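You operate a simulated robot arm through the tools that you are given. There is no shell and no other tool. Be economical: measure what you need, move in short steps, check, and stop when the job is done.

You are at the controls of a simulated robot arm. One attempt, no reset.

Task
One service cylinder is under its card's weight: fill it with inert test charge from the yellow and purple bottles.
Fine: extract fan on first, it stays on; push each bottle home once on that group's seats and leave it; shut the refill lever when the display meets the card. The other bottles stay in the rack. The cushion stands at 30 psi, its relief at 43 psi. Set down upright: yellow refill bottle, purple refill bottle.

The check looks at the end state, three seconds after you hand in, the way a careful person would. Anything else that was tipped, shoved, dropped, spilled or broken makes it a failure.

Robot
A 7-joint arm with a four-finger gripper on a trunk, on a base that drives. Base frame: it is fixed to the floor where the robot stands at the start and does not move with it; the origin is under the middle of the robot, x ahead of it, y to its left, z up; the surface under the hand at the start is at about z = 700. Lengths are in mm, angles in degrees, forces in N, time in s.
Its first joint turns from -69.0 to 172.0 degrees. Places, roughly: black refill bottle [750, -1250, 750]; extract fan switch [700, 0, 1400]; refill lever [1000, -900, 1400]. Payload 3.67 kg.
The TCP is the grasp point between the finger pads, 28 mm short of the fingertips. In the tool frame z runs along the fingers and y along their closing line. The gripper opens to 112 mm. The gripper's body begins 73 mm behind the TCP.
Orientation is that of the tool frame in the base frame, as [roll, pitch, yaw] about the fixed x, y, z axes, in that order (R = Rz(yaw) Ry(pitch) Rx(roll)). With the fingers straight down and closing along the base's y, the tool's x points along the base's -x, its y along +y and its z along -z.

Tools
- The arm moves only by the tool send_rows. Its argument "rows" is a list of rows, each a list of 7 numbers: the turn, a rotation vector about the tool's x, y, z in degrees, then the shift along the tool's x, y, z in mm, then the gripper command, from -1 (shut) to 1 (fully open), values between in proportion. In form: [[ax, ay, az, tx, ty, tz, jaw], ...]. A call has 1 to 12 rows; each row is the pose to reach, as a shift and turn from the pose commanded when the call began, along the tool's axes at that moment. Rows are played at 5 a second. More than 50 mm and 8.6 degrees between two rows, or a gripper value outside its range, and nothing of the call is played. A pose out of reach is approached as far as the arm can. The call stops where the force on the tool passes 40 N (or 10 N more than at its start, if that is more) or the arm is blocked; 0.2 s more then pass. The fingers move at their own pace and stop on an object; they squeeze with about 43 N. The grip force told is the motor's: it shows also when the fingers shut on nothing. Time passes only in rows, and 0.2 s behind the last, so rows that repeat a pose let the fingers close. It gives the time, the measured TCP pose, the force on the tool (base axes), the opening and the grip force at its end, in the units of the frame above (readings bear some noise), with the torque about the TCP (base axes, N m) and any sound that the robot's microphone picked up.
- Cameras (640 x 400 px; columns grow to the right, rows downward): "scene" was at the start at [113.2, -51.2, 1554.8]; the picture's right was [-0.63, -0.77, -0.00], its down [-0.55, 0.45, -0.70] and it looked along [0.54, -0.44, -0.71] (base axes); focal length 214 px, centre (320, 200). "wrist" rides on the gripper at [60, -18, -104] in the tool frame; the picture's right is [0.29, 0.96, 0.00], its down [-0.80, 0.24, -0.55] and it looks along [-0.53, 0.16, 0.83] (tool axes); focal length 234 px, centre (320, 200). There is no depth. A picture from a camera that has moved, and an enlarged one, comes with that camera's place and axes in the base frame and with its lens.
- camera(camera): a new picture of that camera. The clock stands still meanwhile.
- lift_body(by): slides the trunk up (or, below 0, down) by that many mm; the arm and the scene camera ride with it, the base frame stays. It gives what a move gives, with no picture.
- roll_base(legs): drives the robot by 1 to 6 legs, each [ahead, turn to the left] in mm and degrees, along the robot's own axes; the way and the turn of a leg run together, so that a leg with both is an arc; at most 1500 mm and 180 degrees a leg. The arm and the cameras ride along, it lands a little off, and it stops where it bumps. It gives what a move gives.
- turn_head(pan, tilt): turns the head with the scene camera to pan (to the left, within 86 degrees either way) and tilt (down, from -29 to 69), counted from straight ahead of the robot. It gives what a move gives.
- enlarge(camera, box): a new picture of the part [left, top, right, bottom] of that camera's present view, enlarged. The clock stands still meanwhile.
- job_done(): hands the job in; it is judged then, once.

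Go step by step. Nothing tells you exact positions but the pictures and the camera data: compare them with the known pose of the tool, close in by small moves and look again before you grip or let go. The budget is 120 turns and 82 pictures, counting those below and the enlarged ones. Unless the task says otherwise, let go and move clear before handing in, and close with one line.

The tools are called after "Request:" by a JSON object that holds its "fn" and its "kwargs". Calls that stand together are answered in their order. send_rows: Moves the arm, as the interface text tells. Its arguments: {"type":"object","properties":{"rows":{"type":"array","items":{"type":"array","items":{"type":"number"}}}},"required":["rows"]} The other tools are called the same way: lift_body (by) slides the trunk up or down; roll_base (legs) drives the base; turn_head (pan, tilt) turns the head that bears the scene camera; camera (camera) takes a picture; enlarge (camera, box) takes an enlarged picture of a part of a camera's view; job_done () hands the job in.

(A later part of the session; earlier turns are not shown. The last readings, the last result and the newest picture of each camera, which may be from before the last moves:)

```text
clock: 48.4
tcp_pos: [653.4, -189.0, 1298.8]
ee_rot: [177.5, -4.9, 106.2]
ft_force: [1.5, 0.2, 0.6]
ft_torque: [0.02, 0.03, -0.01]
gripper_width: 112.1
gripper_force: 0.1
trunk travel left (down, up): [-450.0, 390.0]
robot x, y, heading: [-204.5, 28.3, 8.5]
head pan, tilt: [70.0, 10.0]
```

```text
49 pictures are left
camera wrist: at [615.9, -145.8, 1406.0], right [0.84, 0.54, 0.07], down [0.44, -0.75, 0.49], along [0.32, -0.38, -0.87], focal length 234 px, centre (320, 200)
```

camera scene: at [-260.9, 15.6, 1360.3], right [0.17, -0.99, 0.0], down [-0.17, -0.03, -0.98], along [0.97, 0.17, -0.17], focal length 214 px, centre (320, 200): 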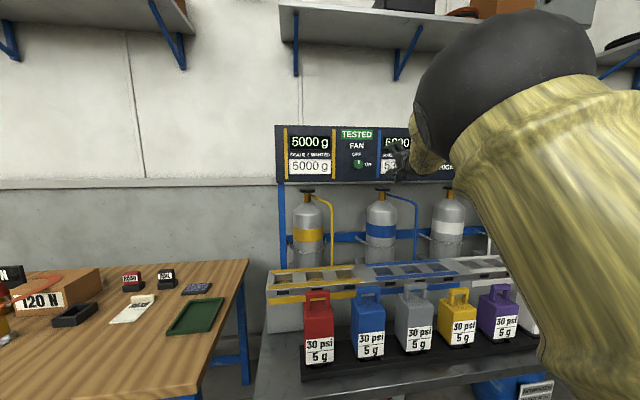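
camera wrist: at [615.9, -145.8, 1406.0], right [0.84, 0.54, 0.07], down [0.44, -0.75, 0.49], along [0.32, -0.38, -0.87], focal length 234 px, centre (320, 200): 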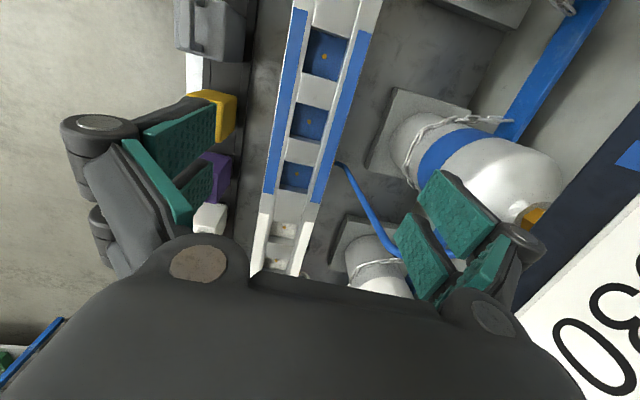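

Seats sit as I reckoned: about (645,-103), (685,-223), (725,-357). I'll move the hand above the yellow bottle with the tool vertical.

Request:
{"fn": "send_rows", "kwargs": {"rows": [[0, 0, 0, -18, -31, 18, 1], [1, -1, 0, -36, -62, 37, 1], [1, -2, -1, -53, -93, 55, 1], [2, -3, -1, -71, -125, 74, 1], [2, -4, -2, -89, -156, 92, 1], [2.5, -4.9, -2, -106, -187, 110, 1], [2.5, -4.9, -2, -124, -218, 129, 1], [2.5, -4.9, -2, -124, -218, 129, 1]]}}

Request:
{"fn": "camera", "kwargs": {"camera": "wrist"}}

```text
clock: 50.2
tcp_pos: [479.7, -354.8, 1149.7]
ee_rot: [179.9, 0.1, 108.2]
ft_force: [1.1, -0.5, -0.5]
ft_torque: [-0.01, -0.02, -0.04]
gripper_width: 111.9
gripper_force: 0.1
trunk travel left (down, up): [-450.0, 390.0]
robot x, y, heading: [-207.7, 27.6, 8.7]
head pan, tilt: [70.0, 10.0]
```

```text
48 pictures are left
camera wrist: at [441.9, -303.0, 1252.7], right [0.82, 0.57, 0.0], down [0.47, -0.68, 0.56], along [0.32, -0.45, -0.83], focal length 234 px, centre (320, 200)
```

wrist: 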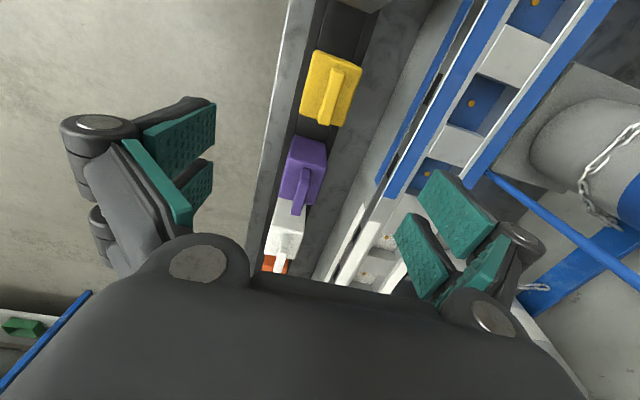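

The yellow bottle's handle bar runs along the row. I'll lower the trunk 130 mm and take a second sight for height.

Request:
{"fn": "lift_body", "kwargs": {"by": -130}}

Request:
{"fn": "camera", "kwargs": {"camera": "wrist"}}

```text
clock: 51.8
tcp_pos: [480.2, -356.1, 1019.4]
ee_rot: [179.7, 0.0, 108.0]
ft_force: [0.3, 0.6, 0.8]
ft_torque: [-0.02, 0.01, 0.0]
gripper_width: 111.9
gripper_force: 0.0
trunk travel left (down, up): [-320.0, 520.0]
robot x, y, heading: [-203.7, 27.7, 8.4]
head pan, tilt: [70.0, 10.0]
```

```text
47 pictures are left
camera wrist: at [441.8, -303.4, 1123.1], right [0.82, 0.57, 0.0], down [0.47, -0.68, 0.56], along [0.32, -0.45, -0.83], focal length 234 px, centre (320, 200)
```

wrist: 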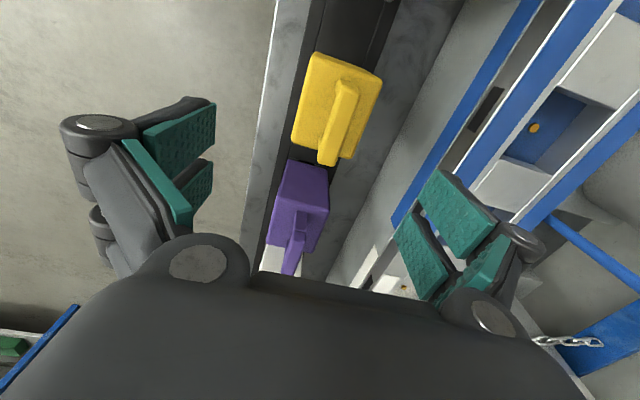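

Triangulated: the handle's top is at about (485, -334, 934), with the bar along the row. I'll centre over it and descend part way.

Request:
{"fn": "send_rows", "kwargs": {"rows": [[0, 0, 0, 10, 6, 0, 1], [0, 0, 0, 19, 11, 0, 1], [0, 0, 0, 19, 11, 25, 1], [0, 0, 0, 19, 11, 50, 1], [0, 0, 0, 19, 11, 50, 1]]}}

Request:
{"fn": "camera", "kwargs": {"camera": "wrist"}}

```text
clock: 53.0
tcp_pos: [484.7, -334.4, 969.7]
ee_rot: [179.9, 0.1, 108.1]
ft_force: [-0.3, -0.2, -0.7]
ft_torque: [0.02, -0.02, -0.02]
gripper_width: 112.0
gripper_force: 0.0
trunk travel left (down, up): [-320.0, 520.0]
robot x, y, heading: [-205.4, 31.3, 8.7]
head pan, tilt: [70.0, 10.0]
```

```text
46 pictures are left
camera wrist: at [446.6, -282.0, 1073.0], right [0.82, 0.57, 0.0], down [0.47, -0.68, 0.56], along [0.32, -0.45, -0.83], focal length 234 px, centre (320, 200)
```

wrist: 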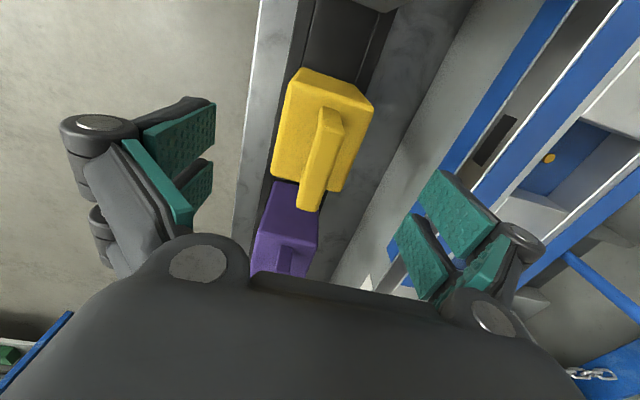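

Nearly centred. I'll descend so the pads straddle the bar at z ≈ 924 and close.

Request:
{"fn": "send_rows", "kwargs": {"rows": [[0, 0, 0, 5, -2, 15, 1], [0, 0, 0, 5, -2, 30, 1], [0, 0, 0, 5, -2, 45, 1], [0, 0, 0, 5, -2, 45, 0], [0, 0, 0, 5, -2, 45, -0.5], [0, 0, 0, 5, -2, 45, -1], [0, 0, 0, 5, -2, 45, -1]]}}

Request:
{"fn": "camera", "kwargs": {"camera": "wrist"}}

```text
clock: 54.6
tcp_pos: [480.6, -329.3, 925.0]
ee_rot: [179.9, 0.0, 108.0]
ft_force: [1.6, 0.5, 0.5]
ft_torque: [0.09, -0.08, -0.02]
gripper_width: 17.3
gripper_force: 43.0
trunk travel left (down, up): [-320.0, 520.0]
robot x, y, heading: [-208.9, 31.8, 8.6]
head pan, tilt: [70.0, 10.0]
```

```text
45 pictures are left
camera wrist: at [443.2, -277.1, 1027.6], right [0.82, 0.57, 0.0], down [0.47, -0.68, 0.56], along [0.32, -0.45, -0.83], focal length 234 px, centre (320, 200)
```

wrist: 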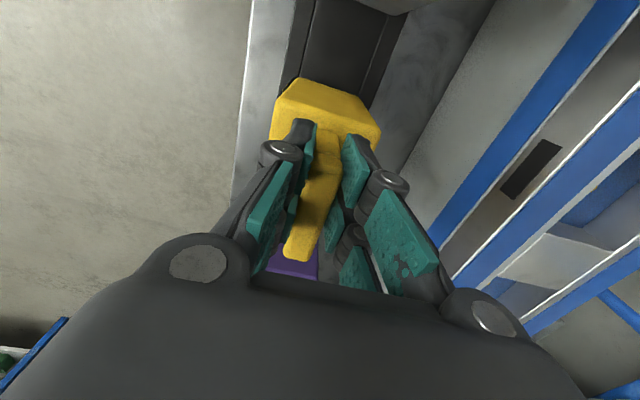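

Gripped the bar (17 mm). Lifting with the trunk.

Request:
{"fn": "lift_body", "kwargs": {"by": 230}}

Request:
{"fn": "camera", "kwargs": {"camera": "wrist"}}

```text
clock: 57.0
tcp_pos: [483.2, -329.4, 1152.7]
ee_rot: [179.8, -0.1, 108.1]
ft_force: [-0.5, 0.1, -10.6]
ft_torque: [0.17, 0.11, 0.0]
gripper_width: 17.4
gripper_force: 42.9
trunk travel left (down, up): [-550.0, 290.0]
robot x, y, heading: [-205.1, 28.1, 8.3]
head pan, tilt: [70.0, 10.0]
```

```text
44 pictures are left
camera wrist: at [443.8, -277.8, 1256.9], right [0.82, 0.57, 0.0], down [0.48, -0.68, 0.55], along [0.32, -0.45, -0.83], focal length 234 px, centre (320, 200)
```

wrist: 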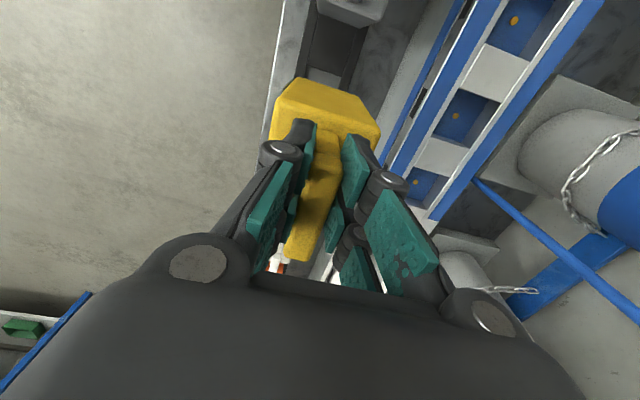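

The bottle is up (about 1.1 kg). Seat dots triangulate to A (645,-105), B (686,-227), floor z ≈ 865. I'll carry yellow over seat A.

Request:
{"fn": "send_rows", "kwargs": {"rows": [[0, 0, 0, 16, 22, 0, -1], [0, 0, 0, 33, 45, 0, -1], [0, 0, 0, 49, 67, 0, -1], [0, 0, 0, 65, 89, 0, -1], [0, 0, 0, 81, 112, 0, -1], [0, 0, 0, 98, 134, 0, -1], [0, 0, 0, 114, 156, 0, -1], [0, 0, 0, 130, 179, 0, -1], [0, 0, 0, 146, 201, 0, -1], [0, 0, 0, 163, 224, 0, -1], [0, 0, 0, 163, 224, 0, -1]]}}

Request:
{"fn": "camera", "kwargs": {"camera": "wrist"}}

```text
clock: 59.4
tcp_pos: [643.7, -103.8, 1155.1]
ee_rot: [179.9, 0.1, 108.1]
ft_force: [-0.7, -0.5, -10.1]
ft_torque: [0.14, 0.1, -0.01]
gripper_width: 17.5
gripper_force: 43.7
trunk travel left (down, up): [-550.0, 290.0]
robot x, y, heading: [-208.6, 29.7, 8.7]
head pan, tilt: [70.0, 10.0]
```

```text
43 pictures are left
camera wrist: at [605.6, -52.9, 1258.1], right [0.82, 0.57, 0.0], down [0.47, -0.68, 0.55], along [0.32, -0.45, -0.83], focal length 234 px, centre (320, 200)
```

wrist: 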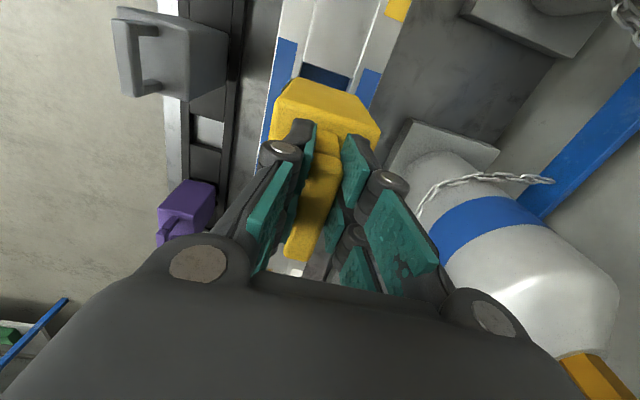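

The bottle hides the seat from the wrist camera, so I'll use the head camera for a side check.

Request:
{"fn": "turn_head", "kwargs": {"pan": 20, "tilt": 25}}

Request:
{"fn": "camera", "kwargs": {"camera": "scene"}}

```text
clock: 60.6
tcp_pos: [643.2, -104.4, 1154.0]
ee_rot: [179.9, 0.0, 108.0]
ft_force: [-0.4, -0.3, -10.0]
ft_torque: [0.14, 0.06, 0.01]
gripper_width: 17.3
gripper_force: 43.2
trunk travel left (down, up): [-550.0, 290.0]
robot x, y, heading: [-202.0, 31.8, 8.5]
head pan, tilt: [20.0, 25.0]
```

```text
42 pictures are left
camera scene: at [-73.9, 82.6, 1435.8], right [0.48, -0.88, 0.0], down [-0.37, -0.2, -0.91], along [0.79, 0.43, -0.42], focal length 214 px, centre (320, 200)
```

scene: 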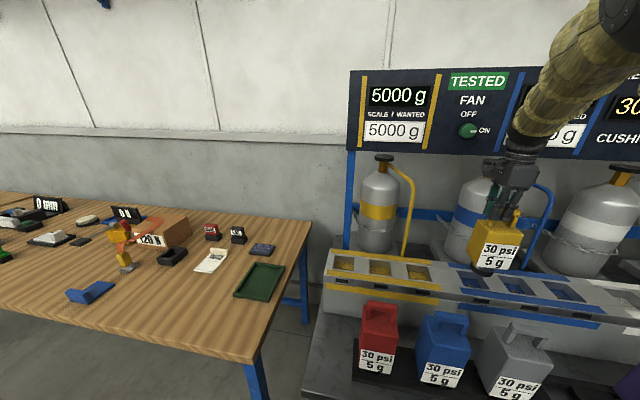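

Request:
{"fn": "enlarge", "kwargs": {"camera": "scene", "box": [430, 190, 620, 330]}}

```text
2.86 times, centred on (525, 260) of scene
camera zoom: at [-73.9, 82.6, 1435.8], right [0.48, -0.88, 0.0], down [-0.37, -0.2, -0.91], along [0.79, 0.43, -0.42], focal length 613 px, centre (-266, 29)
```

zoom: 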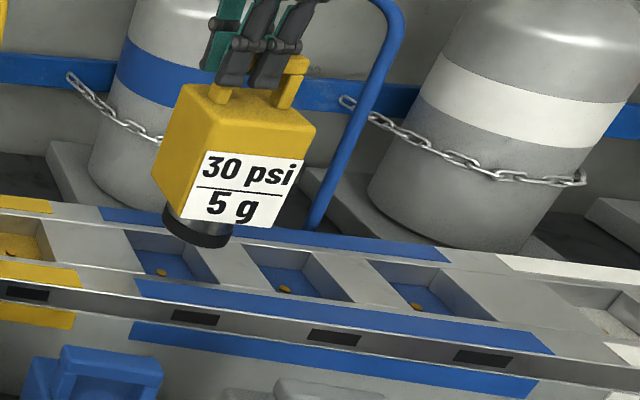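

The bottle carries a round nozzle below; torque and the picture agree its centre is about 14 mm right of my grip along the row. I'll shift 14 mm left and lower partway.

Request:
{"fn": "send_rows", "kwargs": {"rows": [[0, 0, 0, 7, 0, 0, -1], [0, 0, 0, 13.5, 1, 0, -1], [0, 0, 0, 13.5, 1, 15, -1], [0, 0, 0, 13.5, 1, 30, -1], [0, 0, 0, 13.5, 1, 40, -1], [0, 0, 0, 13.5, 1, 40, -1]]}}

Request:
{"fn": "enlarge", "kwargs": {"camera": "scene", "box": [430, 190, 620, 330]}}

```text
clock: 62.0
tcp_pos: [639.0, -92.2, 1114.1]
ee_rot: [179.9, 0.0, 108.1]
ft_force: [-1.2, 0.3, -10.6]
ft_torque: [0.14, 0.07, 0.0]
gripper_width: 17.2
gripper_force: 43.0
trunk travel left (down, up): [-550.0, 290.0]
robot x, y, heading: [-205.4, 28.7, 8.6]
head pan, tilt: [20.0, 25.0]
```

```text
2.86 times, centred on (525, 260) of scene
camera zoom: at [-74.1, 82.7, 1435.8], right [0.48, -0.88, 0.0], down [-0.37, -0.2, -0.91], along [0.8, 0.43, -0.42], focal length 613 px, centre (-266, 29)
```

zoom: 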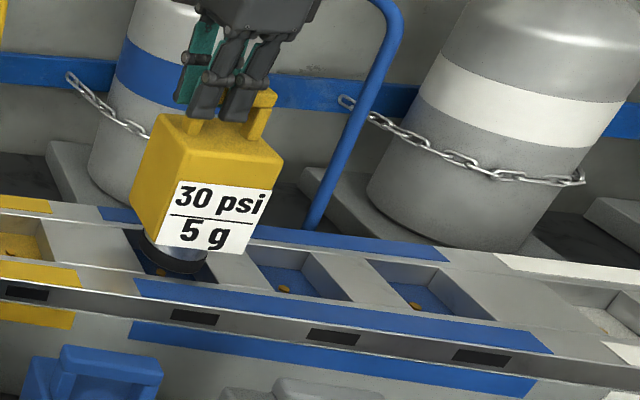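

Request:
{"fn": "enlarge", "kwargs": {"camera": "scene", "box": [460, 245, 540, 295]}}

```text
8.00 times, centred on (500, 270) of scene
camera zoom: at [-74.1, 82.7, 1435.8], right [0.48, -0.88, 0.0], down [-0.37, -0.2, -0.91], along [0.8, 0.43, -0.42], focal length 1716 px, centre (-1120, -360)
```

zoom: 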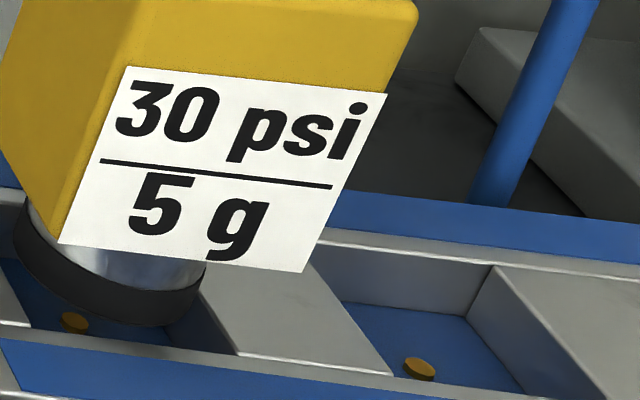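

The nozzle needs about 4 mm more in each direction. I'll shift and lower gently toward the pocket.

Request:
{"fn": "send_rows", "kwargs": {"rows": [[0, 0, 0, 3, 4, 0, -1], [0, 0, 0, 3, 4, 4, -1], [0, 0, 0, 3, 4, 8, -1], [0, 0, 0, 3, 4, 12, -1], [0, 0, 0, 3, 4, 16, -1], [0, 0, 0, 3, 4, 16, -1]]}}

Request:
{"fn": "enlarge", "kwargs": {"camera": "scene", "box": [460, 245, 540, 295]}}

```text
clock: 63.4
tcp_pos: [643.0, -87.1, 1098.1]
ee_rot: [179.9, 0.0, 108.1]
ft_force: [1.0, 0.3, -9.1]
ft_torque: [0.2, 0.03, 0.02]
gripper_width: 17.2
gripper_force: 42.4
trunk travel left (down, up): [-550.0, 290.0]
robot x, y, heading: [-204.3, 30.8, 8.7]
head pan, tilt: [20.0, 25.0]
```

```text
8.00 times, centred on (500, 270) of scene
camera zoom: at [-73.9, 82.5, 1435.8], right [0.48, -0.88, 0.0], down [-0.37, -0.2, -0.91], along [0.8, 0.43, -0.42], focal length 1716 px, centre (-1120, -360)
```

zoom: 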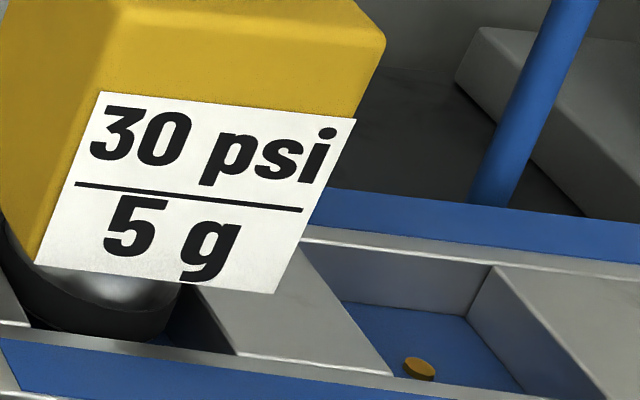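

The nozzle is entering the pocket. I'll continue down in small steps until contact.

Request:
{"fn": "send_rows", "kwargs": {"rows": [[0, 0, 0, -2, 0, 3, -1], [0, 0, 0, -2, 0, 6, -1], [0, 0, 0, -2, 0, 9, -1], [0, 0, 0, -2, 0, 12, -1], [0, 0, 0, -2, 0, 14, -1], [0, 0, 0, -2, 0, 14, -1]]}}

Request:
{"fn": "camera", "kwargs": {"camera": "scene"}}

```text
clock: 64.8
tcp_pos: [642.8, -89.7, 1082.5]
ee_rot: [179.9, 0.0, 108.1]
ft_force: [-0.4, 0.3, -10.2]
ft_torque: [0.17, 0.04, -0.01]
gripper_width: 17.5
gripper_force: 43.2
trunk travel left (down, up): [-550.0, 290.0]
robot x, y, heading: [-208.3, 32.5, 8.6]
head pan, tilt: [20.0, 25.0]
```

```text
37 pictures are left
camera scene: at [-73.9, 82.6, 1435.8], right [0.48, -0.88, 0.0], down [-0.37, -0.2, -0.91], along [0.8, 0.43, -0.42], focal length 214 px, centre (320, 200)
```

scene: 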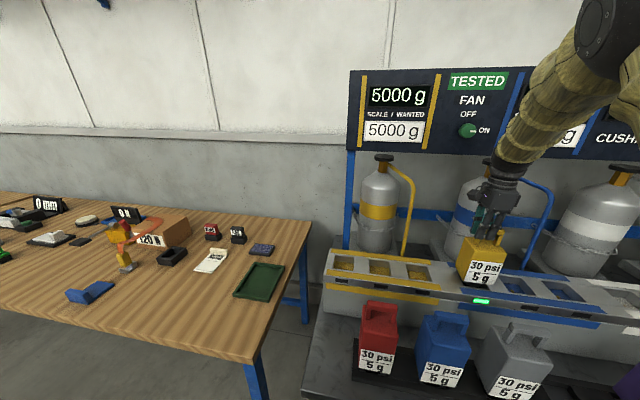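

A green light came on at the seat window, so the bottle is located. I'll press down gently.

Request:
{"fn": "send_rows", "kwargs": {"rows": [[0, 0, 0, 0, 0, 2, -1], [0, 0, 0, 0, 0, 4, -1], [0, 0, 0, 0, 0, 6, -1], [0, 0, 0, 0, 0, 8, -1], [0, 0, 0, 0, 0, 10, -1], [0, 0, 0, 0, 0, 10, -1]]}}

Request:
{"fn": "enlarge", "kwargs": {"camera": "scene", "box": [420, 60, 640, 330]}}

```text
clock: 66.2
tcp_pos: [642.2, -88.0, 1078.0]
ee_rot: [179.8, 0.1, 108.2]
ft_force: [5.7, 2.8, 34.2]
ft_torque: [-0.18, -0.16, 0.04]
gripper_width: 17.2
gripper_force: 42.9
trunk travel left (down, up): [-550.0, 290.0]
robot x, y, heading: [-207.4, 33.5, 8.4]
head pan, tilt: [20.0, 25.0]
```

```text
1.48 times, centred on (530, 195) of scene
camera zoom: at [-77.6, 83.5, 1436.3], right [0.48, -0.88, 0.0], down [-0.37, -0.2, -0.91], along [0.8, 0.43, -0.42], focal length 318 px, centre (9, 207)
```

zoom: 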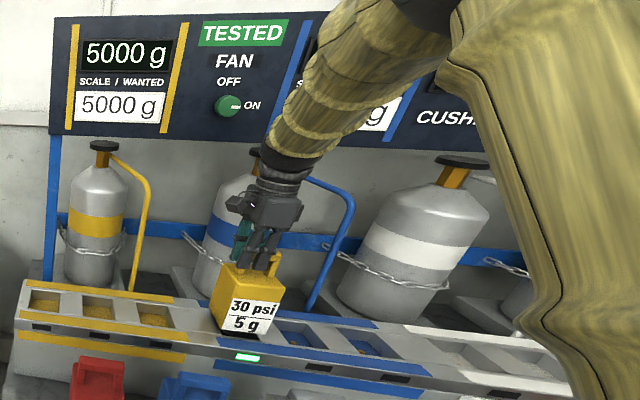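

The bottle is seated with about 34 N reaction and the light is green. Before letting go, I'll try to see the scale and cushion displays.

Request:
{"fn": "turn_head", "kwargs": {"pan": -5, "tilt": 12}}

Request:
{"fn": "camera", "kwargs": {"camera": "scene"}}

```text
clock: 67.1
tcp_pos: [640.7, -89.1, 1076.5]
ee_rot: [179.7, 0.1, 108.1]
ft_force: [5.4, 1.6, 34.1]
ft_torque: [0.04, -0.07, 0.02]
gripper_width: 17.0
gripper_force: 42.9
trunk travel left (down, up): [-550.0, 290.0]
robot x, y, heading: [-204.8, 27.8, 8.3]
head pan, tilt: [-5.0, 12.0]
```

```text
35 pictures are left
camera scene: at [-65.4, 45.5, 1457.3], right [0.06, -1.0, 0.0], down [-0.21, -0.01, -0.98], along [0.98, 0.06, -0.21], focal length 214 px, centre (320, 200)
```

scene: 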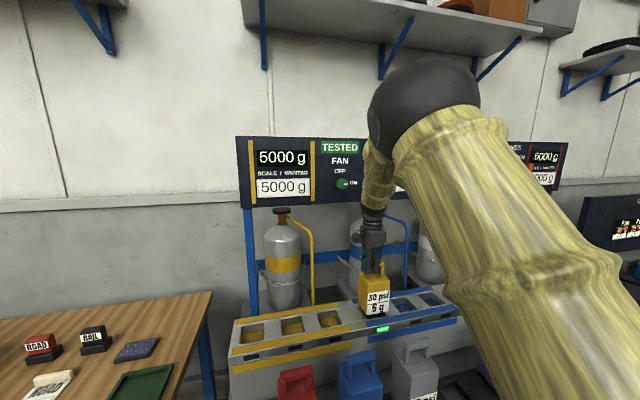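

Hidden by the arm. I'll open, rise clear and look.

Request:
{"fn": "send_rows", "kwargs": {"rows": [[0, 0, 0, 0, 0, 0, 0.2], [0, 0, 0, 0, 0, 0, 0.2], [0, 0, 0, 0, 0, -10, 0.2], [0, 0, 0, 0, 0, -40, 0.2], [0, 0, 0, 0, 0, -80, 0.2], [0, 0, 0, -20, -40, -90, 0.2], [0, 0, 0, -40, -80, -90, 0.2], [0, 0, 0, -60, -120, -90, 0.2], [0, 0, 0, -90, -150, -90, 0.2], [0, 0, 0, -120, -180, -90, 0.2], [0, 0, 0, -150, -210, -90, 0.2], [0, 0, 0, -180, -240, -90, 1]]}}

Request:
{"fn": "turn_head", "kwargs": {"pan": 15, "tilt": 20}}

Request:
{"fn": "camera", "kwargs": {"camera": "scene"}}

```text
clock: 69.7
tcp_pos: [470.8, -336.6, 1165.7]
ee_rot: [179.7, 0.0, 108.1]
ft_force: [-0.2, -0.7, 0.3]
ft_torque: [0.05, -0.02, 0.03]
gripper_width: 111.7
gripper_force: 0.1
trunk travel left (down, up): [-550.0, 290.0]
robot x, y, heading: [-205.1, 28.8, 8.6]
head pan, tilt: [-5.0, 12.0]
```

```text
clock: 70.5
tcp_pos: [471.3, -337.3, 1163.9]
ee_rot: [179.9, 0.0, 108.1]
ft_force: [-0.1, -0.8, 0.9]
ft_torque: [0.04, -0.02, 0.0]
gripper_width: 111.8
gripper_force: 0.0
trunk travel left (down, up): [-550.0, 290.0]
robot x, y, heading: [-205.4, 31.5, 8.6]
head pan, tilt: [15.0, 20.0]
```

```text
34 pictures are left
camera scene: at [-70.4, 75.4, 1444.1], right [0.4, -0.92, 0.0], down [-0.31, -0.14, -0.94], along [0.86, 0.38, -0.34], focal length 214 px, centre (320, 200)
```

scene: 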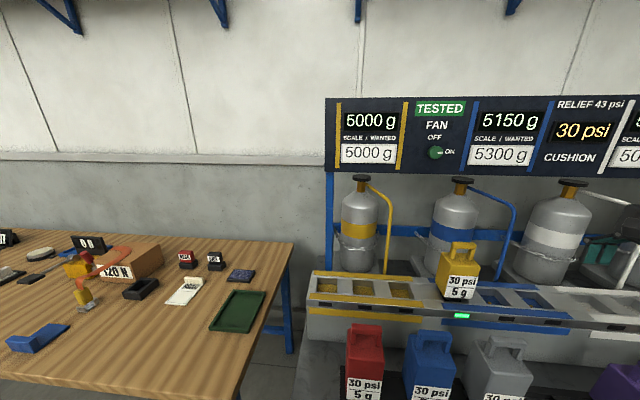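

The blue scale reads 5150 g with the cushion at 30 psi: the yellow bottle gave 150 g. Next is purple; I'll move above it.

Request:
{"fn": "send_rows", "kwargs": {"rows": [[0, 0, 0, -29, 3, 21, 1], [0, 0, 0, -58, 5, 42, 1], [0, 0, 0, -87, 8, 63, 1], [0, 0, 0, -115, 11, 84, 1], [0, 0, 0, -144, 13, 105, 1], [0, 0, 0, -144, 13, 105, 1]]}}

Request:
{"fn": "camera", "kwargs": {"camera": "wrist"}}

```text
clock: 71.9
tcp_pos: [528.4, -466.6, 1061.1]
ee_rot: [179.8, 0.1, 108.2]
ft_force: [0.3, 0.0, 0.2]
ft_torque: [-0.01, -0.02, 0.02]
gripper_width: 111.9
gripper_force: 0.2
trunk travel left (down, up): [-550.0, 290.0]
robot x, y, heading: [-206.1, 32.4, 8.3]
head pan, tilt: [15.0, 20.0]
```

```text
33 pictures are left
camera wrist: at [490.1, -415.1, 1163.2], right [0.82, 0.57, 0.0], down [0.47, -0.68, 0.56], along [0.32, -0.46, -0.83], focal length 234 px, centre (320, 200)
```

wrist: 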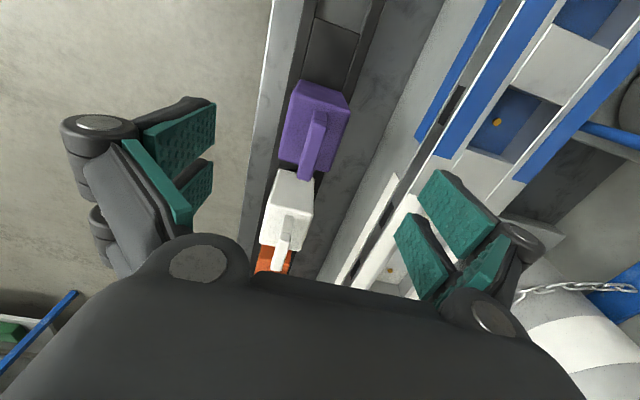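

Purple's handle centre is near (538, -500). I'll centre over it, descend partway and check.

Request:
{"fn": "send_rows", "kwargs": {"rows": [[0, 0, 0, -17, 0, 0, 1], [0, 0, 0, -34, -1, 0, 1], [0, 0, 0, -34, -1, 30, 1], [0, 0, 0, -34, -1, 60, 1], [0, 0, 0, -34, -1, 90, 1], [0, 0, 0, -34, -1, 90, 1]]}}

Request:
{"fn": "camera", "kwargs": {"camera": "wrist"}}

```text
clock: 73.3
tcp_pos: [536.9, -499.3, 968.7]
ee_rot: [179.8, 0.0, 108.1]
ft_force: [-0.1, 0.0, 0.0]
ft_torque: [0.02, -0.06, 0.02]
gripper_width: 111.9
gripper_force: 0.0
trunk travel left (down, up): [-550.0, 290.0]
robot x, y, heading: [-204.8, 31.1, 8.7]
head pan, tilt: [15.0, 20.0]
```

```text
32 pictures are left
camera wrist: at [499.9, -448.0, 1072.1], right [0.82, 0.57, 0.0], down [0.47, -0.68, 0.56], along [0.32, -0.45, -0.83], focal length 234 px, centre (320, 200)
```

wrist: 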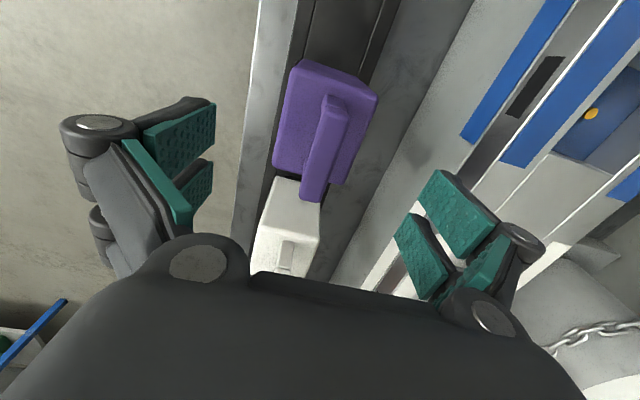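

Good lateral alignment. Descend and grip.

Request:
{"fn": "send_rows", "kwargs": {"rows": [[0, 0, 0, 0, 0, 15, 1], [0, 0, 0, 0, 0, 30, 1], [0, 0, 0, 0, 0, 44, 1], [0, 0, 0, 0, 0, 44, 0], [0, 0, 0, 0, 0, 44, -0.5], [0, 0, 0, 0, 0, 44, -1], [0, 0, 0, 0, 0, 44, -1]]}}

Request:
{"fn": "camera", "kwargs": {"camera": "wrist"}}

```text
clock: 74.9
tcp_pos: [539.4, -499.9, 924.6]
ee_rot: [179.9, 0.0, 108.1]
ft_force: [1.0, 0.2, -0.2]
ft_torque: [-0.05, -0.07, -0.01]
gripper_width: 17.2
gripper_force: 42.7
trunk travel left (down, up): [-550.0, 290.0]
robot x, y, heading: [-201.3, 29.4, 8.2]
head pan, tilt: [15.0, 20.0]
```

```text
31 pictures are left
camera wrist: at [501.4, -448.5, 1028.0], right [0.82, 0.57, 0.0], down [0.47, -0.68, 0.55], along [0.32, -0.45, -0.83], focal length 234 px, centre (320, 200)
```

wrist: 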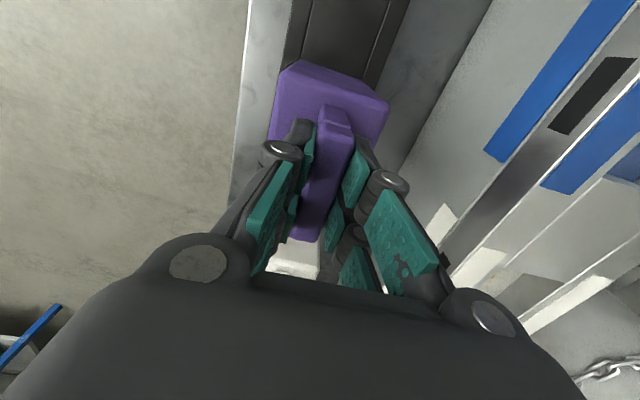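

Request:
{"fn": "lift_body", "kwargs": {"by": 230}}

```text
clock: 77.4
tcp_pos: [538.8, -500.6, 1154.3]
ee_rot: [179.9, 0.1, 108.1]
ft_force: [0.9, -0.4, -8.9]
ft_torque: [0.05, 0.05, 0.01]
gripper_width: 17.4
gripper_force: 43.1
trunk travel left (down, up): [-780.0, 60.0]
robot x, y, heading: [-207.4, 27.9, 8.8]
head pan, tilt: [15.0, 20.0]
```

Lifted evenly. I'll carry purple over seat B beside the yellow bottle.

Request:
{"fn": "send_rows", "kwargs": {"rows": [[0, 0, 0, 20, 21, 0, -1], [0, 0, 0, 40, 41, 0, -1], [0, 0, 0, 60, 62, 0, -1], [0, 0, 0, 80, 82, 0, -1], [0, 0, 0, 100, 103, 0, -1], [0, 0, 0, 120, 124, 0, -1], [0, 0, 0, 140, 144, 0, -1], [0, 0, 0, 160, 165, 0, -1], [0, 0, 0, 180, 185, 0, -1], [0, 0, 0, 200, 206, 0, -1], [0, 0, 0, 220, 226.5, 0, -1], [0, 0, 0, 220, 226.5, 0, -1]]}}

Request:
{"fn": "camera", "kwargs": {"camera": "scene"}}

```text
clock: 80.0
tcp_pos: [686.5, -221.1, 1155.1]
ee_rot: [179.9, 0.0, 108.2]
ft_force: [0.0, 0.3, -9.3]
ft_torque: [0.04, 0.02, 0.01]
gripper_width: 17.5
gripper_force: 42.6
trunk travel left (down, up): [-780.0, 60.0]
robot x, y, heading: [-206.4, 31.3, 8.5]
head pan, tilt: [15.0, 20.0]
```

```text
30 pictures are left
camera scene: at [-69.6, 74.0, 1674.0], right [0.4, -0.92, 0.0], down [-0.31, -0.14, -0.94], along [0.86, 0.38, -0.34], focal length 214 px, centre (320, 200)
```

scene: 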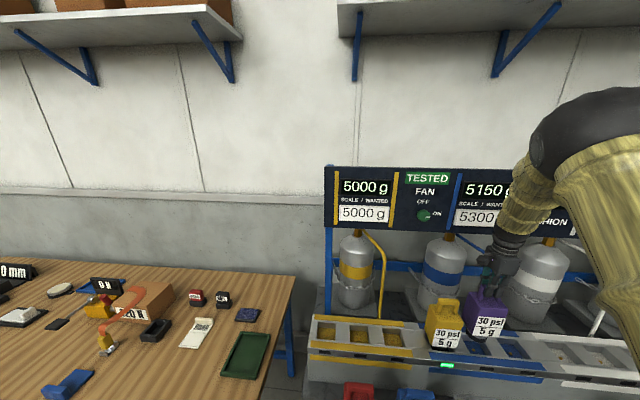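

Request:
{"fn": "send_rows", "kwargs": {"rows": [[0, 0, 0, 0, 0, 12, -1], [0, 0, 0, 0, 0, 24, -1], [0, 0, 0, 0, 0, 36, -1], [0, 0, 0, 0, 0, 42, -1], [0, 0, 0, 0, 0, 42, -1]]}}

Request:
{"fn": "enlarge", "kwargs": {"camera": "scene", "box": [420, 290, 540, 390]}}

```text
clock: 81.2
tcp_pos: [686.5, -220.0, 1114.8]
ee_rot: [179.8, 0.2, 108.1]
ft_force: [0.4, -0.9, 1.0]
ft_torque: [0.31, 0.01, -0.02]
gripper_width: 17.4
gripper_force: 43.0
trunk travel left (down, up): [-780.0, 60.0]
robot x, y, heading: [-209.3, 29.1, 8.4]
head pan, tilt: [15.0, 20.0]
```

```text
4.00 times, centred on (480, 340) of scene
camera zoom: at [-70.2, 75.8, 1674.2], right [0.4, -0.92, 0.0], down [-0.31, -0.14, -0.94], along [0.86, 0.38, -0.34], focal length 858 px, centre (-320, -360)
```

zoom: 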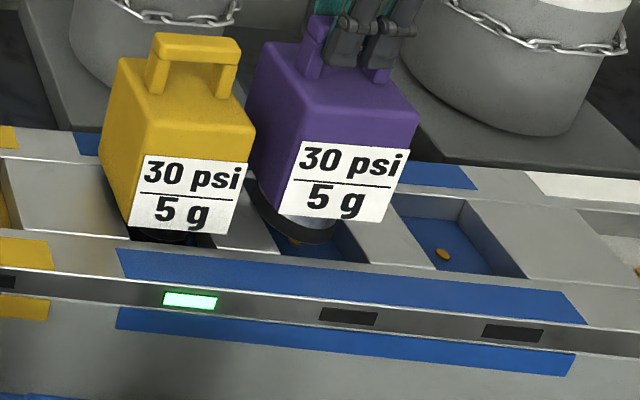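

The nozzle is touching the left divider; both torque and sight say about 6 mm too far left. I'll lift a bit, shift right and lower again.

Request:
{"fn": "send_rows", "kwargs": {"rows": [[0, 0, 0, 0, 0, -8, -1], [0, 0, 0, -3, 0, -8, -1], [0, 0, 0, -6, -1.5, -8, -1], [0, 0, 0, -6, -1.5, -4, -1], [0, 0, 0, -6, -1.5, 0, -1], [0, 0, 0, -6, -1.5, 5, -1], [0, 0, 0, -6, -1.5, 10, -1], [0, 0, 0, -6, -1.5, 10, -1]]}}

Request:
{"fn": "enlarge", "kwargs": {"camera": "scene", "box": [420, 290, 540, 390]}}

```text
clock: 83.0
tcp_pos: [687.4, -227.0, 1102.3]
ee_rot: [-180.0, 0.0, 108.1]
ft_force: [0.2, -0.3, -9.9]
ft_torque: [0.04, 0.0, 0.0]
gripper_width: 17.6
gripper_force: 42.9
trunk travel left (down, up): [-780.0, 60.0]
robot x, y, heading: [-209.4, 31.0, 8.6]
head pan, tilt: [15.0, 20.0]
```

```text
4.00 times, centred on (480, 340) of scene
camera zoom: at [-69.1, 75.2, 1673.9], right [0.4, -0.92, 0.0], down [-0.31, -0.14, -0.94], along [0.86, 0.38, -0.34], focal length 858 px, centre (-320, -360)
```

zoom: 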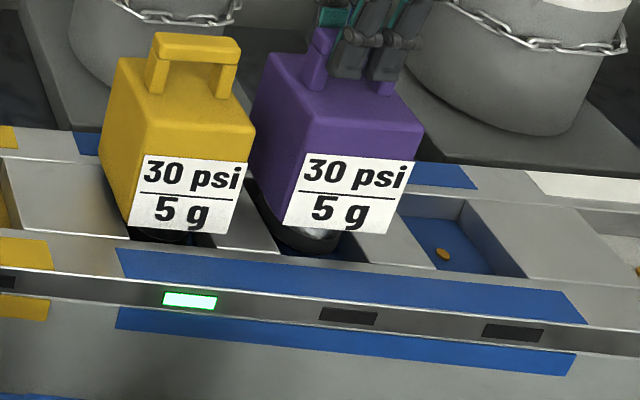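

It is inside the pocket and hanging free. I'll lower and push it home as with the yellow.

Request:
{"fn": "send_rows", "kwargs": {"rows": [[0, 0, 0, 0, 0, 4, -1], [0, 0, 0, 0, 0, 8, -1], [0, 0, 0, 0, 0, 12, -1], [0, 0, 0, 0, 0, 16, -1], [0, 0, 0, 0, 0, 19, -1], [0, 0, 0, 0, 0, 21, -1], [0, 0, 0, 0, 0, 23, -1], [0, 0, 0, 0, 0, 25, -1], [0, 0, 0, 0, 0, 27, -1], [0, 0, 0, 0, 0, 28.5, -1], [0, 0, 0, 0, 0, 28.5, -1]]}}

Request:
{"fn": "camera", "kwargs": {"camera": "scene"}}

```text
clock: 85.4
tcp_pos: [684.3, -225.8, 1078.0]
ee_rot: [179.6, 0.2, 108.1]
ft_force: [5.4, 0.0, 34.1]
ft_torque: [-0.13, -0.16, 0.07]
gripper_width: 17.3
gripper_force: 42.6
trunk travel left (down, up): [-780.0, 60.0]
robot x, y, heading: [-205.4, 34.9, 8.5]
head pan, tilt: [15.0, 20.0]
```

```text
27 pictures are left
camera scene: at [-73.7, 77.0, 1674.4], right [0.4, -0.92, 0.0], down [-0.31, -0.14, -0.94], along [0.86, 0.38, -0.34], focal length 214 px, centre (320, 200)
```

scene: 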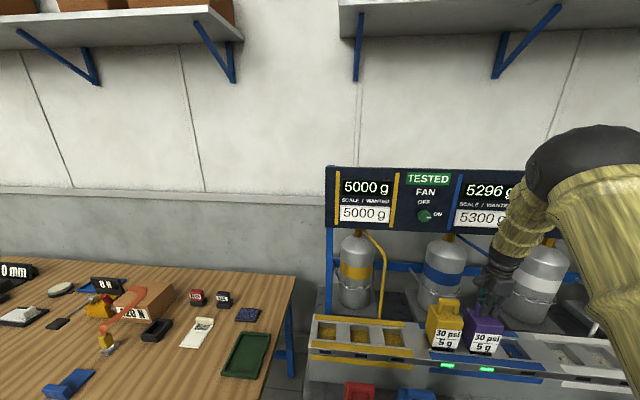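

Both lights are green and the scale reads 5296 g, still settling. I'll release and rise clear.

Request:
{"fn": "send_rows", "kwargs": {"rows": [[0, 0, 0, 0, 0, 0, 0.2], [0, 0, 0, 0, 0, 0, 0.2], [0, 0, 0, 0, 0, -10, 0.2], [0, 0, 0, 0, 0, -40, 0.2], [0, 0, 0, 0, 0, -80, 0.2], [0, 0, 0, -20, -30, -100, 0.2], [0, 0, 0, -40, -70, -100, 0.2], [0, 0, 0, -60, -110, -100, 0.2], [0, 0, 0, -80, -150, -100, 0.2], [0, 0, 0, -100, -190, -100, 0.2]]}}

Request:
{"fn": "enlarge", "kwargs": {"camera": "scene", "box": [320, 150, 640, 400]}}

```text
clock: 87.6
tcp_pos: [536.4, -381.4, 1174.4]
ee_rot: [179.7, 0.0, 108.2]
ft_force: [-0.7, -0.5, 0.1]
ft_torque: [0.03, -0.02, -0.01]
gripper_width: 67.3
gripper_force: 0.0
trunk travel left (down, up): [-780.0, 60.0]
robot x, y, heading: [-203.3, 27.5, 8.6]
head pan, tilt: [15.0, 20.0]
```

```text
1.60 times, centred on (480, 275) of scene
camera zoom: at [-71.7, 74.1, 1674.2], right [0.4, -0.92, 0.0], down [-0.31, -0.14, -0.94], along [0.86, 0.38, -0.34], focal length 343 px, centre (64, 80)
```

zoom: 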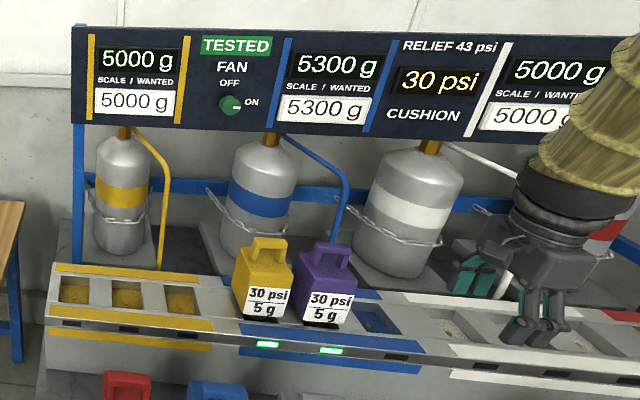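

The scale reads 5300 g, meeting the card. Now the refill lever; I'll look to the right for a free path before driving.

Request:
{"fn": "turn_head", "kwargs": {"pan": -80, "tilt": 25}}

Request:
{"fn": "camera", "kwargs": {"camera": "scene"}}

```text
clock: 89.3
tcp_pos: [538.1, -380.6, 1173.3]
ee_rot: [179.8, 0.0, 108.1]
ft_force: [0.0, 0.9, -0.1]
ft_torque: [-0.05, 0.0, -0.03]
gripper_width: 67.3
gripper_force: 0.0
trunk travel left (down, up): [-780.0, 60.0]
robot x, y, heading: [-204.7, 30.5, 8.5]
head pan, tilt: [-80.0, 25.0]
```

```text
25 pictures are left
camera scene: at [-126.0, -49.0, 1665.9], right [-0.95, -0.32, 0.0], down [-0.14, 0.4, -0.91], along [0.29, -0.86, -0.42], focal length 214 px, centre (320, 200)
```

scene: 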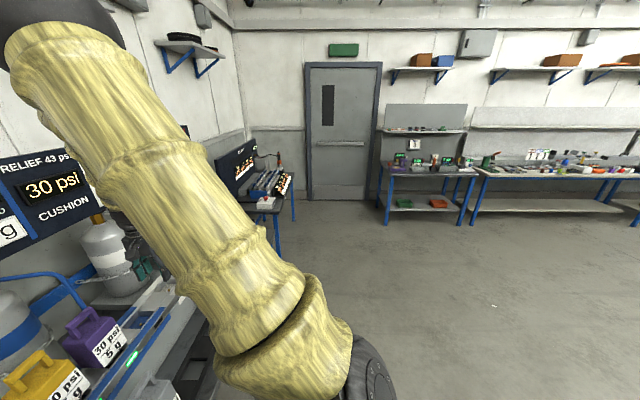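

The floor to the right is clear. I'll drive to the same relation to the lever as I had to the fan knob.

Request:
{"fn": "roll_base", "kwargs": {"legs": [[0, -94], [890, 0], [0, 94]]}}

Request:
{"fn": "turn_head", "kwargs": {"pan": 25, "tilt": 12}}

Request:
{"fn": "camera", "kwargs": {"camera": "scene"}}

```text
clock: 101.9
tcp_pos: [597.8, -1299.9, 1173.5]
ee_rot: [180.0, 0.0, 106.3]
ft_force: [-0.3, 0.1, -0.7]
ft_torque: [0.03, 0.02, -0.01]
gripper_width: 67.1
gripper_force: 0.1
trunk travel left (down, up): [-780.0, 60.0]
robot x, y, heading: [-128.0, -865.9, 6.7]
head pan, tilt: [-80.0, 25.0]
```

```text
clock: 103.7
tcp_pos: [597.8, -1299.3, 1173.6]
ee_rot: [179.8, 0.1, 106.3]
ft_force: [-0.1, 0.2, 0.2]
ft_torque: [0.02, 0.03, 0.03]
gripper_width: 67.3
gripper_force: 0.1
trunk travel left (down, up): [-780.0, 60.0]
robot x, y, heading: [-134.2, -863.8, 7.0]
head pan, tilt: [25.0, 12.0]
```

```text
24 pictures are left
camera scene: at [-2.9, -809.1, 1687.0], right [0.53, -0.85, 0.0], down [-0.18, -0.11, -0.98], along [0.83, 0.52, -0.21], focal length 214 px, centre (320, 200)
```

scene: 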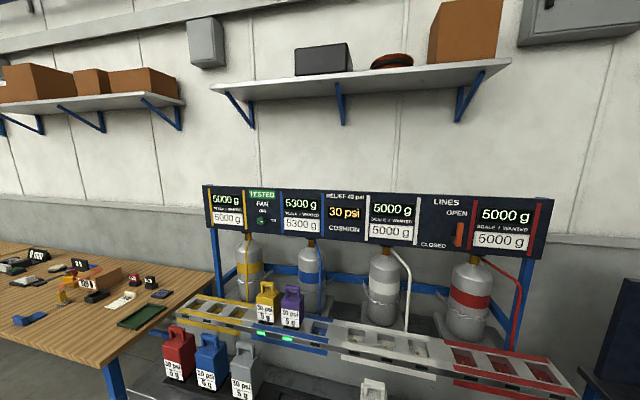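

Request:
{"fn": "enlarge", "kwargs": {"camera": "scene", "box": [400, 180, 510, 270]}}

```text
4.44 times, centred on (455, 225) of scene
camera zoom: at [-2.9, -809.1, 1687.0], right [0.53, -0.85, 0.0], down [-0.18, -0.11, -0.98], along [0.83, 0.52, -0.21], focal length 953 px, centre (-280, 89)
```

zoom: 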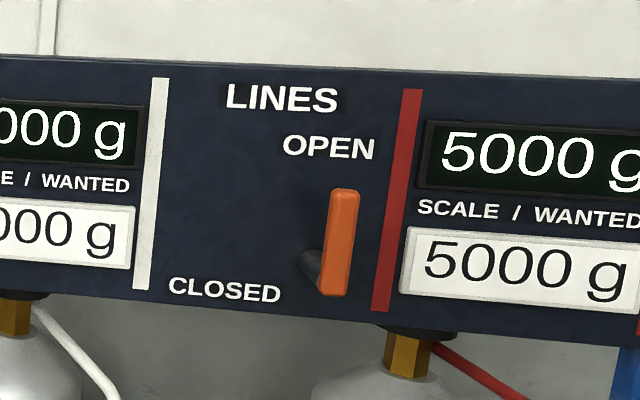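

The lever's handle points up to OPEN with its pivot at about (994, -852, 1327); CLOSED is to the left, so it swings 90° left and down. I'll raise the hand and lower the trunk to the earlier working height.

Request:
{"fn": "turn_head", "kwargs": {"pan": 75, "tilt": 12}}

Request:
{"fn": "send_rows", "kwargs": {"rows": [[0, 0, 0, 0, 0, -40, 1], [0, 0, 0, 10, 0, -80, 0], [0, 0, 0, 20, 0, -120, -1], [0, 0, 0, 30, 0, -160, -1], [0, 0, 0, 40, 0, -200, -1]]}}

Request:
{"fn": "lift_body", "kwargs": {"by": -330}}

```text
clock: 104.9
tcp_pos: [597.8, -1299.3, 1173.9]
ee_rot: [179.9, 0.1, 106.3]
ft_force: [0.8, 0.3, -0.3]
ft_torque: [0.0, -0.02, 0.01]
gripper_width: 67.3
gripper_force: 0.0
trunk travel left (down, up): [-780.0, 60.0]
robot x, y, heading: [-131.6, -865.3, 6.8]
head pan, tilt: [75.0, 12.0]
```

```text
clock: 106.1
tcp_pos: [584.6, -1258.4, 1376.3]
ee_rot: [179.8, 0.1, 106.3]
ft_force: [0.5, 1.0, -0.7]
ft_torque: [-0.03, -0.02, -0.01]
gripper_width: 0.2
gripper_force: 35.0
trunk travel left (down, up): [-780.0, 60.0]
robot x, y, heading: [-130.0, -866.3, 6.9]
head pan, tilt: [75.0, 12.0]
```

```text
clock: 109.3
tcp_pos: [585.4, -1258.1, 1044.2]
ee_rot: [179.9, 0.0, 106.3]
ft_force: [0.5, -0.9, -0.3]
ft_torque: [-0.02, -0.02, 0.0]
gripper_width: 0.3
gripper_force: 36.1
trunk travel left (down, up): [-450.0, 390.0]
robot x, y, heading: [-135.3, -862.2, 6.9]
head pan, tilt: [75.0, 12.0]
```

Request:
{"fn": "send_rows", "kwargs": {"rows": [[0, 0, 0, 0, 0, -45, -1], [0, 0, 0, 0, 0, -90, -1], [0, 0, 0, 15, 25, -125, -1], [0, 0, 0, 36, 57, -152, -1], [0, 0, 0, 57, 89, -178, -1], [0, 0, 0, 78, 121, -205, -1], [0, 0, 0, 99, 153, -231, -1], [0, 0, 0, 118, 182, -256, -1], [0, 0, 0, 118, 182, -256, -1]]}}

Request:
{"fn": "send_rows", "kwargs": {"rows": [[-8, 0, 0, 0, 10, 0, -1], [-16, 0, 0, 0, 20, -5, -1], [-24, 0, 0, 0, 30, -10, -1], [-32, 0, 0, 0, 40, -15, -1], [-40, 0, 0, 0, 50, -20, -1], [-48, 0, 0, 0, 60, -25, -1], [-56, 0, 0, 0, 70, -30, -1], [-64, 0, 0, 0, 80, -35, -1], [-72, 0, 0, 0, 90, -40, -1], [-80, 0, 0, 0, 100, -45, -1], [-88, 0, 0, 0, 110, -50, -1], [-90, 0, 0, 0, 115, -50, -1]]}}

Request:
{"fn": "camera", "kwargs": {"camera": "wrist"}}

```text
clock: 111.3
tcp_pos: [726.9, -1094.7, 1302.4]
ee_rot: [179.8, 0.0, 106.3]
ft_force: [0.2, -0.7, -0.3]
ft_torque: [0.0, -0.03, 0.01]
gripper_width: 0.0
gripper_force: 36.1
trunk travel left (down, up): [-450.0, 390.0]
robot x, y, heading: [-132.9, -866.2, 6.7]
head pan, tilt: [75.0, 12.0]
```

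```text
clock: 113.9
tcp_pos: [834.5, -1062.8, 1352.9]
ee_rot: [89.7, 0.0, 106.2]
ft_force: [0.2, 1.1, 0.2]
ft_torque: [-0.01, 0.05, -0.01]
gripper_width: 0.1
gripper_force: 36.0
trunk travel left (down, up): [-450.0, 390.0]
robot x, y, heading: [-130.9, -865.4, 6.7]
head pan, tilt: [75.0, 12.0]
```

```text
22 pictures are left
camera wrist: at [717.3, -1033.6, 1333.7], right [-0.09, 0.28, 0.96], down [-0.31, -0.92, 0.24], along [0.95, -0.28, 0.16], focal length 234 px, centre (320, 200)
```

wrist: 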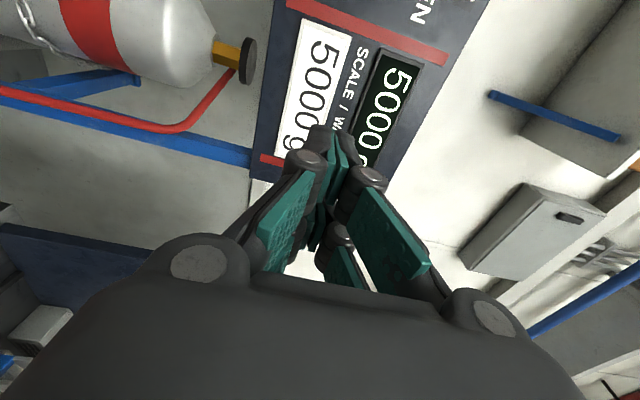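

The tool now points at the panel. I'll move nearer the lever's right side, staying well back, and look.

Request:
{"fn": "send_rows", "kwargs": {"rows": [[0, 0, 0, 25, 10, 15, -1], [0, 0, 0, 50, 20, 30, -1], [0, 0, 0, 75, 34, 45, -1], [0, 0, 0, 90, 34, 60, -1], [0, 0, 0, 90, 34, 60, -1]]}}

Request:
{"fn": "camera", "kwargs": {"camera": "wrist"}}

```text
clock: 115.1
tcp_pos: [868.2, -959.8, 1386.5]
ee_rot: [89.7, 0.0, 106.3]
ft_force: [-0.1, -0.1, -0.3]
ft_torque: [-0.02, 0.01, 0.04]
gripper_width: 0.0
gripper_force: 35.9
trunk travel left (down, up): [-450.0, 390.0]
robot x, y, heading: [-127.8, -864.6, 6.7]
head pan, tilt: [75.0, 12.0]
```

```text
21 pictures are left
camera wrist: at [750.3, -930.8, 1367.4], right [-0.08, 0.28, 0.96], down [-0.31, -0.92, 0.24], along [0.95, -0.28, 0.16], focal length 234 px, centre (320, 200)
```

wrist: 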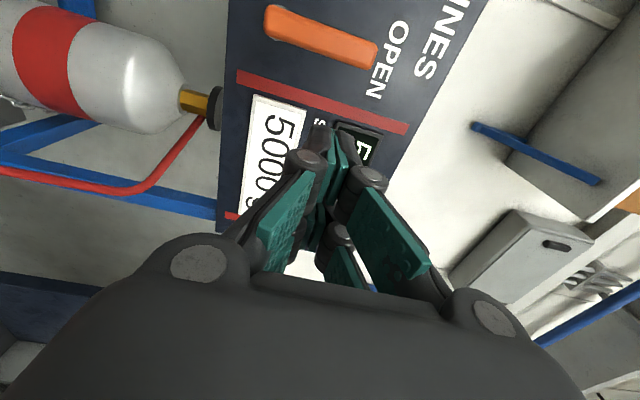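

The lever handle spans z 1321–1419 at (995, -855). I'll bring the closed fingers in beside its right face, tips just past it.

Request:
{"fn": "send_rows", "kwargs": {"rows": [[0, 0, 0, 15, 2, 20, -1], [0, 0, 0, 29, 4, 45, -1], [0, 0, 0, 29, 4, 70, -1], [0, 0, 0, 29, 4, 95, -1], [0, 0, 0, 29, 4, 120, -1], [0, 0, 0, 29, 4, 135, -1], [0, 0, 0, 29, 4, 135, -1]]}}

Request:
{"fn": "camera", "kwargs": {"camera": "wrist"}}

```text
clock: 116.4
tcp_pos: [971.2, -898.2, 1390.7]
ee_rot: [90.0, 0.0, 106.5]
ft_force: [-14.2, -2.4, 3.1]
ft_torque: [0.07, -0.03, 0.36]
gripper_width: 5.9
gripper_force: 35.7
trunk travel left (down, up): [-450.0, 390.0]
robot x, y, heading: [-133.2, -861.9, 6.9]
head pan, tilt: [75.0, 12.0]
stopped in row 6: the force on the tool passed its limit at 87 N (the readings are from after the stop); the commanded pose is now the measured one
```

```text
20 pictures are left
camera wrist: at [852.2, -870.7, 1372.5], right [-0.08, 0.28, 0.96], down [-0.3, -0.92, 0.24], along [0.95, -0.27, 0.16], focal length 234 px, centre (320, 200)
```

wrist: 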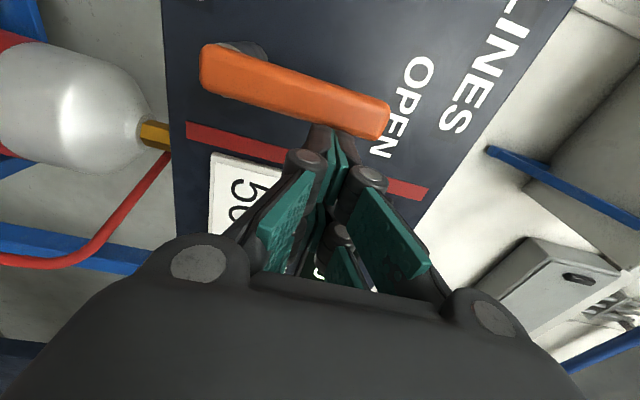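

Something was touched earlier than expected, and it stopped. I'll enlarge the view to see what the fingertips met.

Request:
{"fn": "enlarge", "kwargs": {"camera": "wrist", "box": [180, 30, 440, 200]}}

```text
2.35 times, centred on (310, 115) of wrist
camera zoom: at [852.2, -870.7, 1372.5], right [-0.08, 0.28, 0.96], down [-0.3, -0.92, 0.24], along [0.95, -0.27, 0.16], focal length 551 px, centre (344, 400)
```

zoom: 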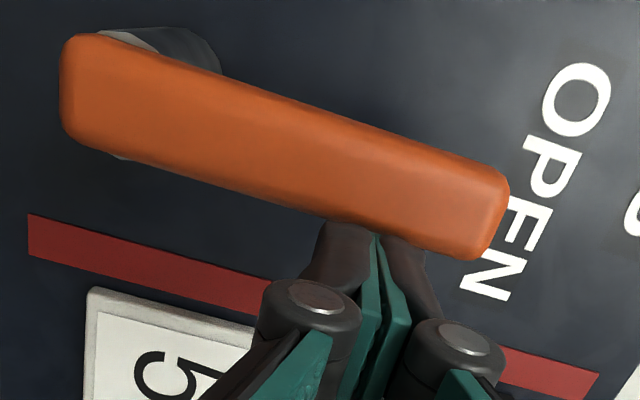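

The tips lie beside the lever's right edge, as wanted. I'll ease back 5 mm and sweep left and down along the lever's arc.

Request:
{"fn": "send_rows", "kwargs": {"rows": [[0, 0, 0, 0, 0, -5, -1], [0, 0, 0, 10, 0, -5, -1], [0, 0, 0, 18, 2, -5, -1], [0, 0, 0, 25.5, 3.7, -5, -1], [0, 0, 0, 33, 3.7, -5, -1], [0, 0, 0, 41.5, 3.4, -5, -1], [0, 0, 0, 49, 2, -5, -1], [0, 0, 0, 56.7, -1, -5, -1]]}}

Request:
{"fn": "camera", "kwargs": {"camera": "wrist"}}

```text
clock: 118.2
tcp_pos: [953.6, -844.4, 1386.9]
ee_rot: [90.2, 0.1, 106.5]
ft_force: [-0.1, 1.0, -0.7]
ft_torque: [-0.01, 0.01, 0.03]
gripper_width: 0.1
gripper_force: 35.2
trunk travel left (down, up): [-450.0, 390.0]
robot x, y, heading: [-131.9, -862.9, 6.8]
head pan, tilt: [75.0, 12.0]
```

```text
18 pictures are left
camera wrist: at [834.6, -816.2, 1368.1], right [-0.08, 0.28, 0.96], down [-0.3, -0.92, 0.24], along [0.95, -0.27, 0.16], focal length 234 px, centre (320, 200)
```

wrist: 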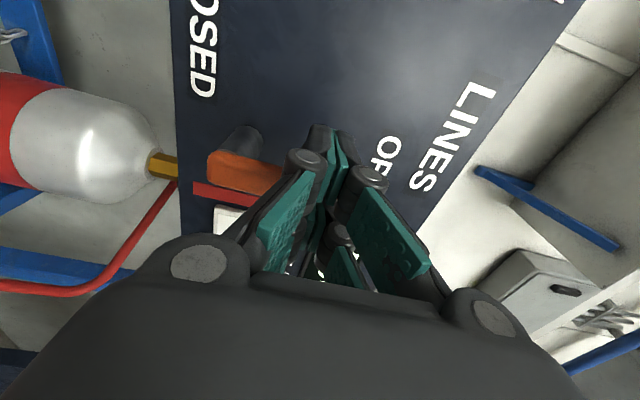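

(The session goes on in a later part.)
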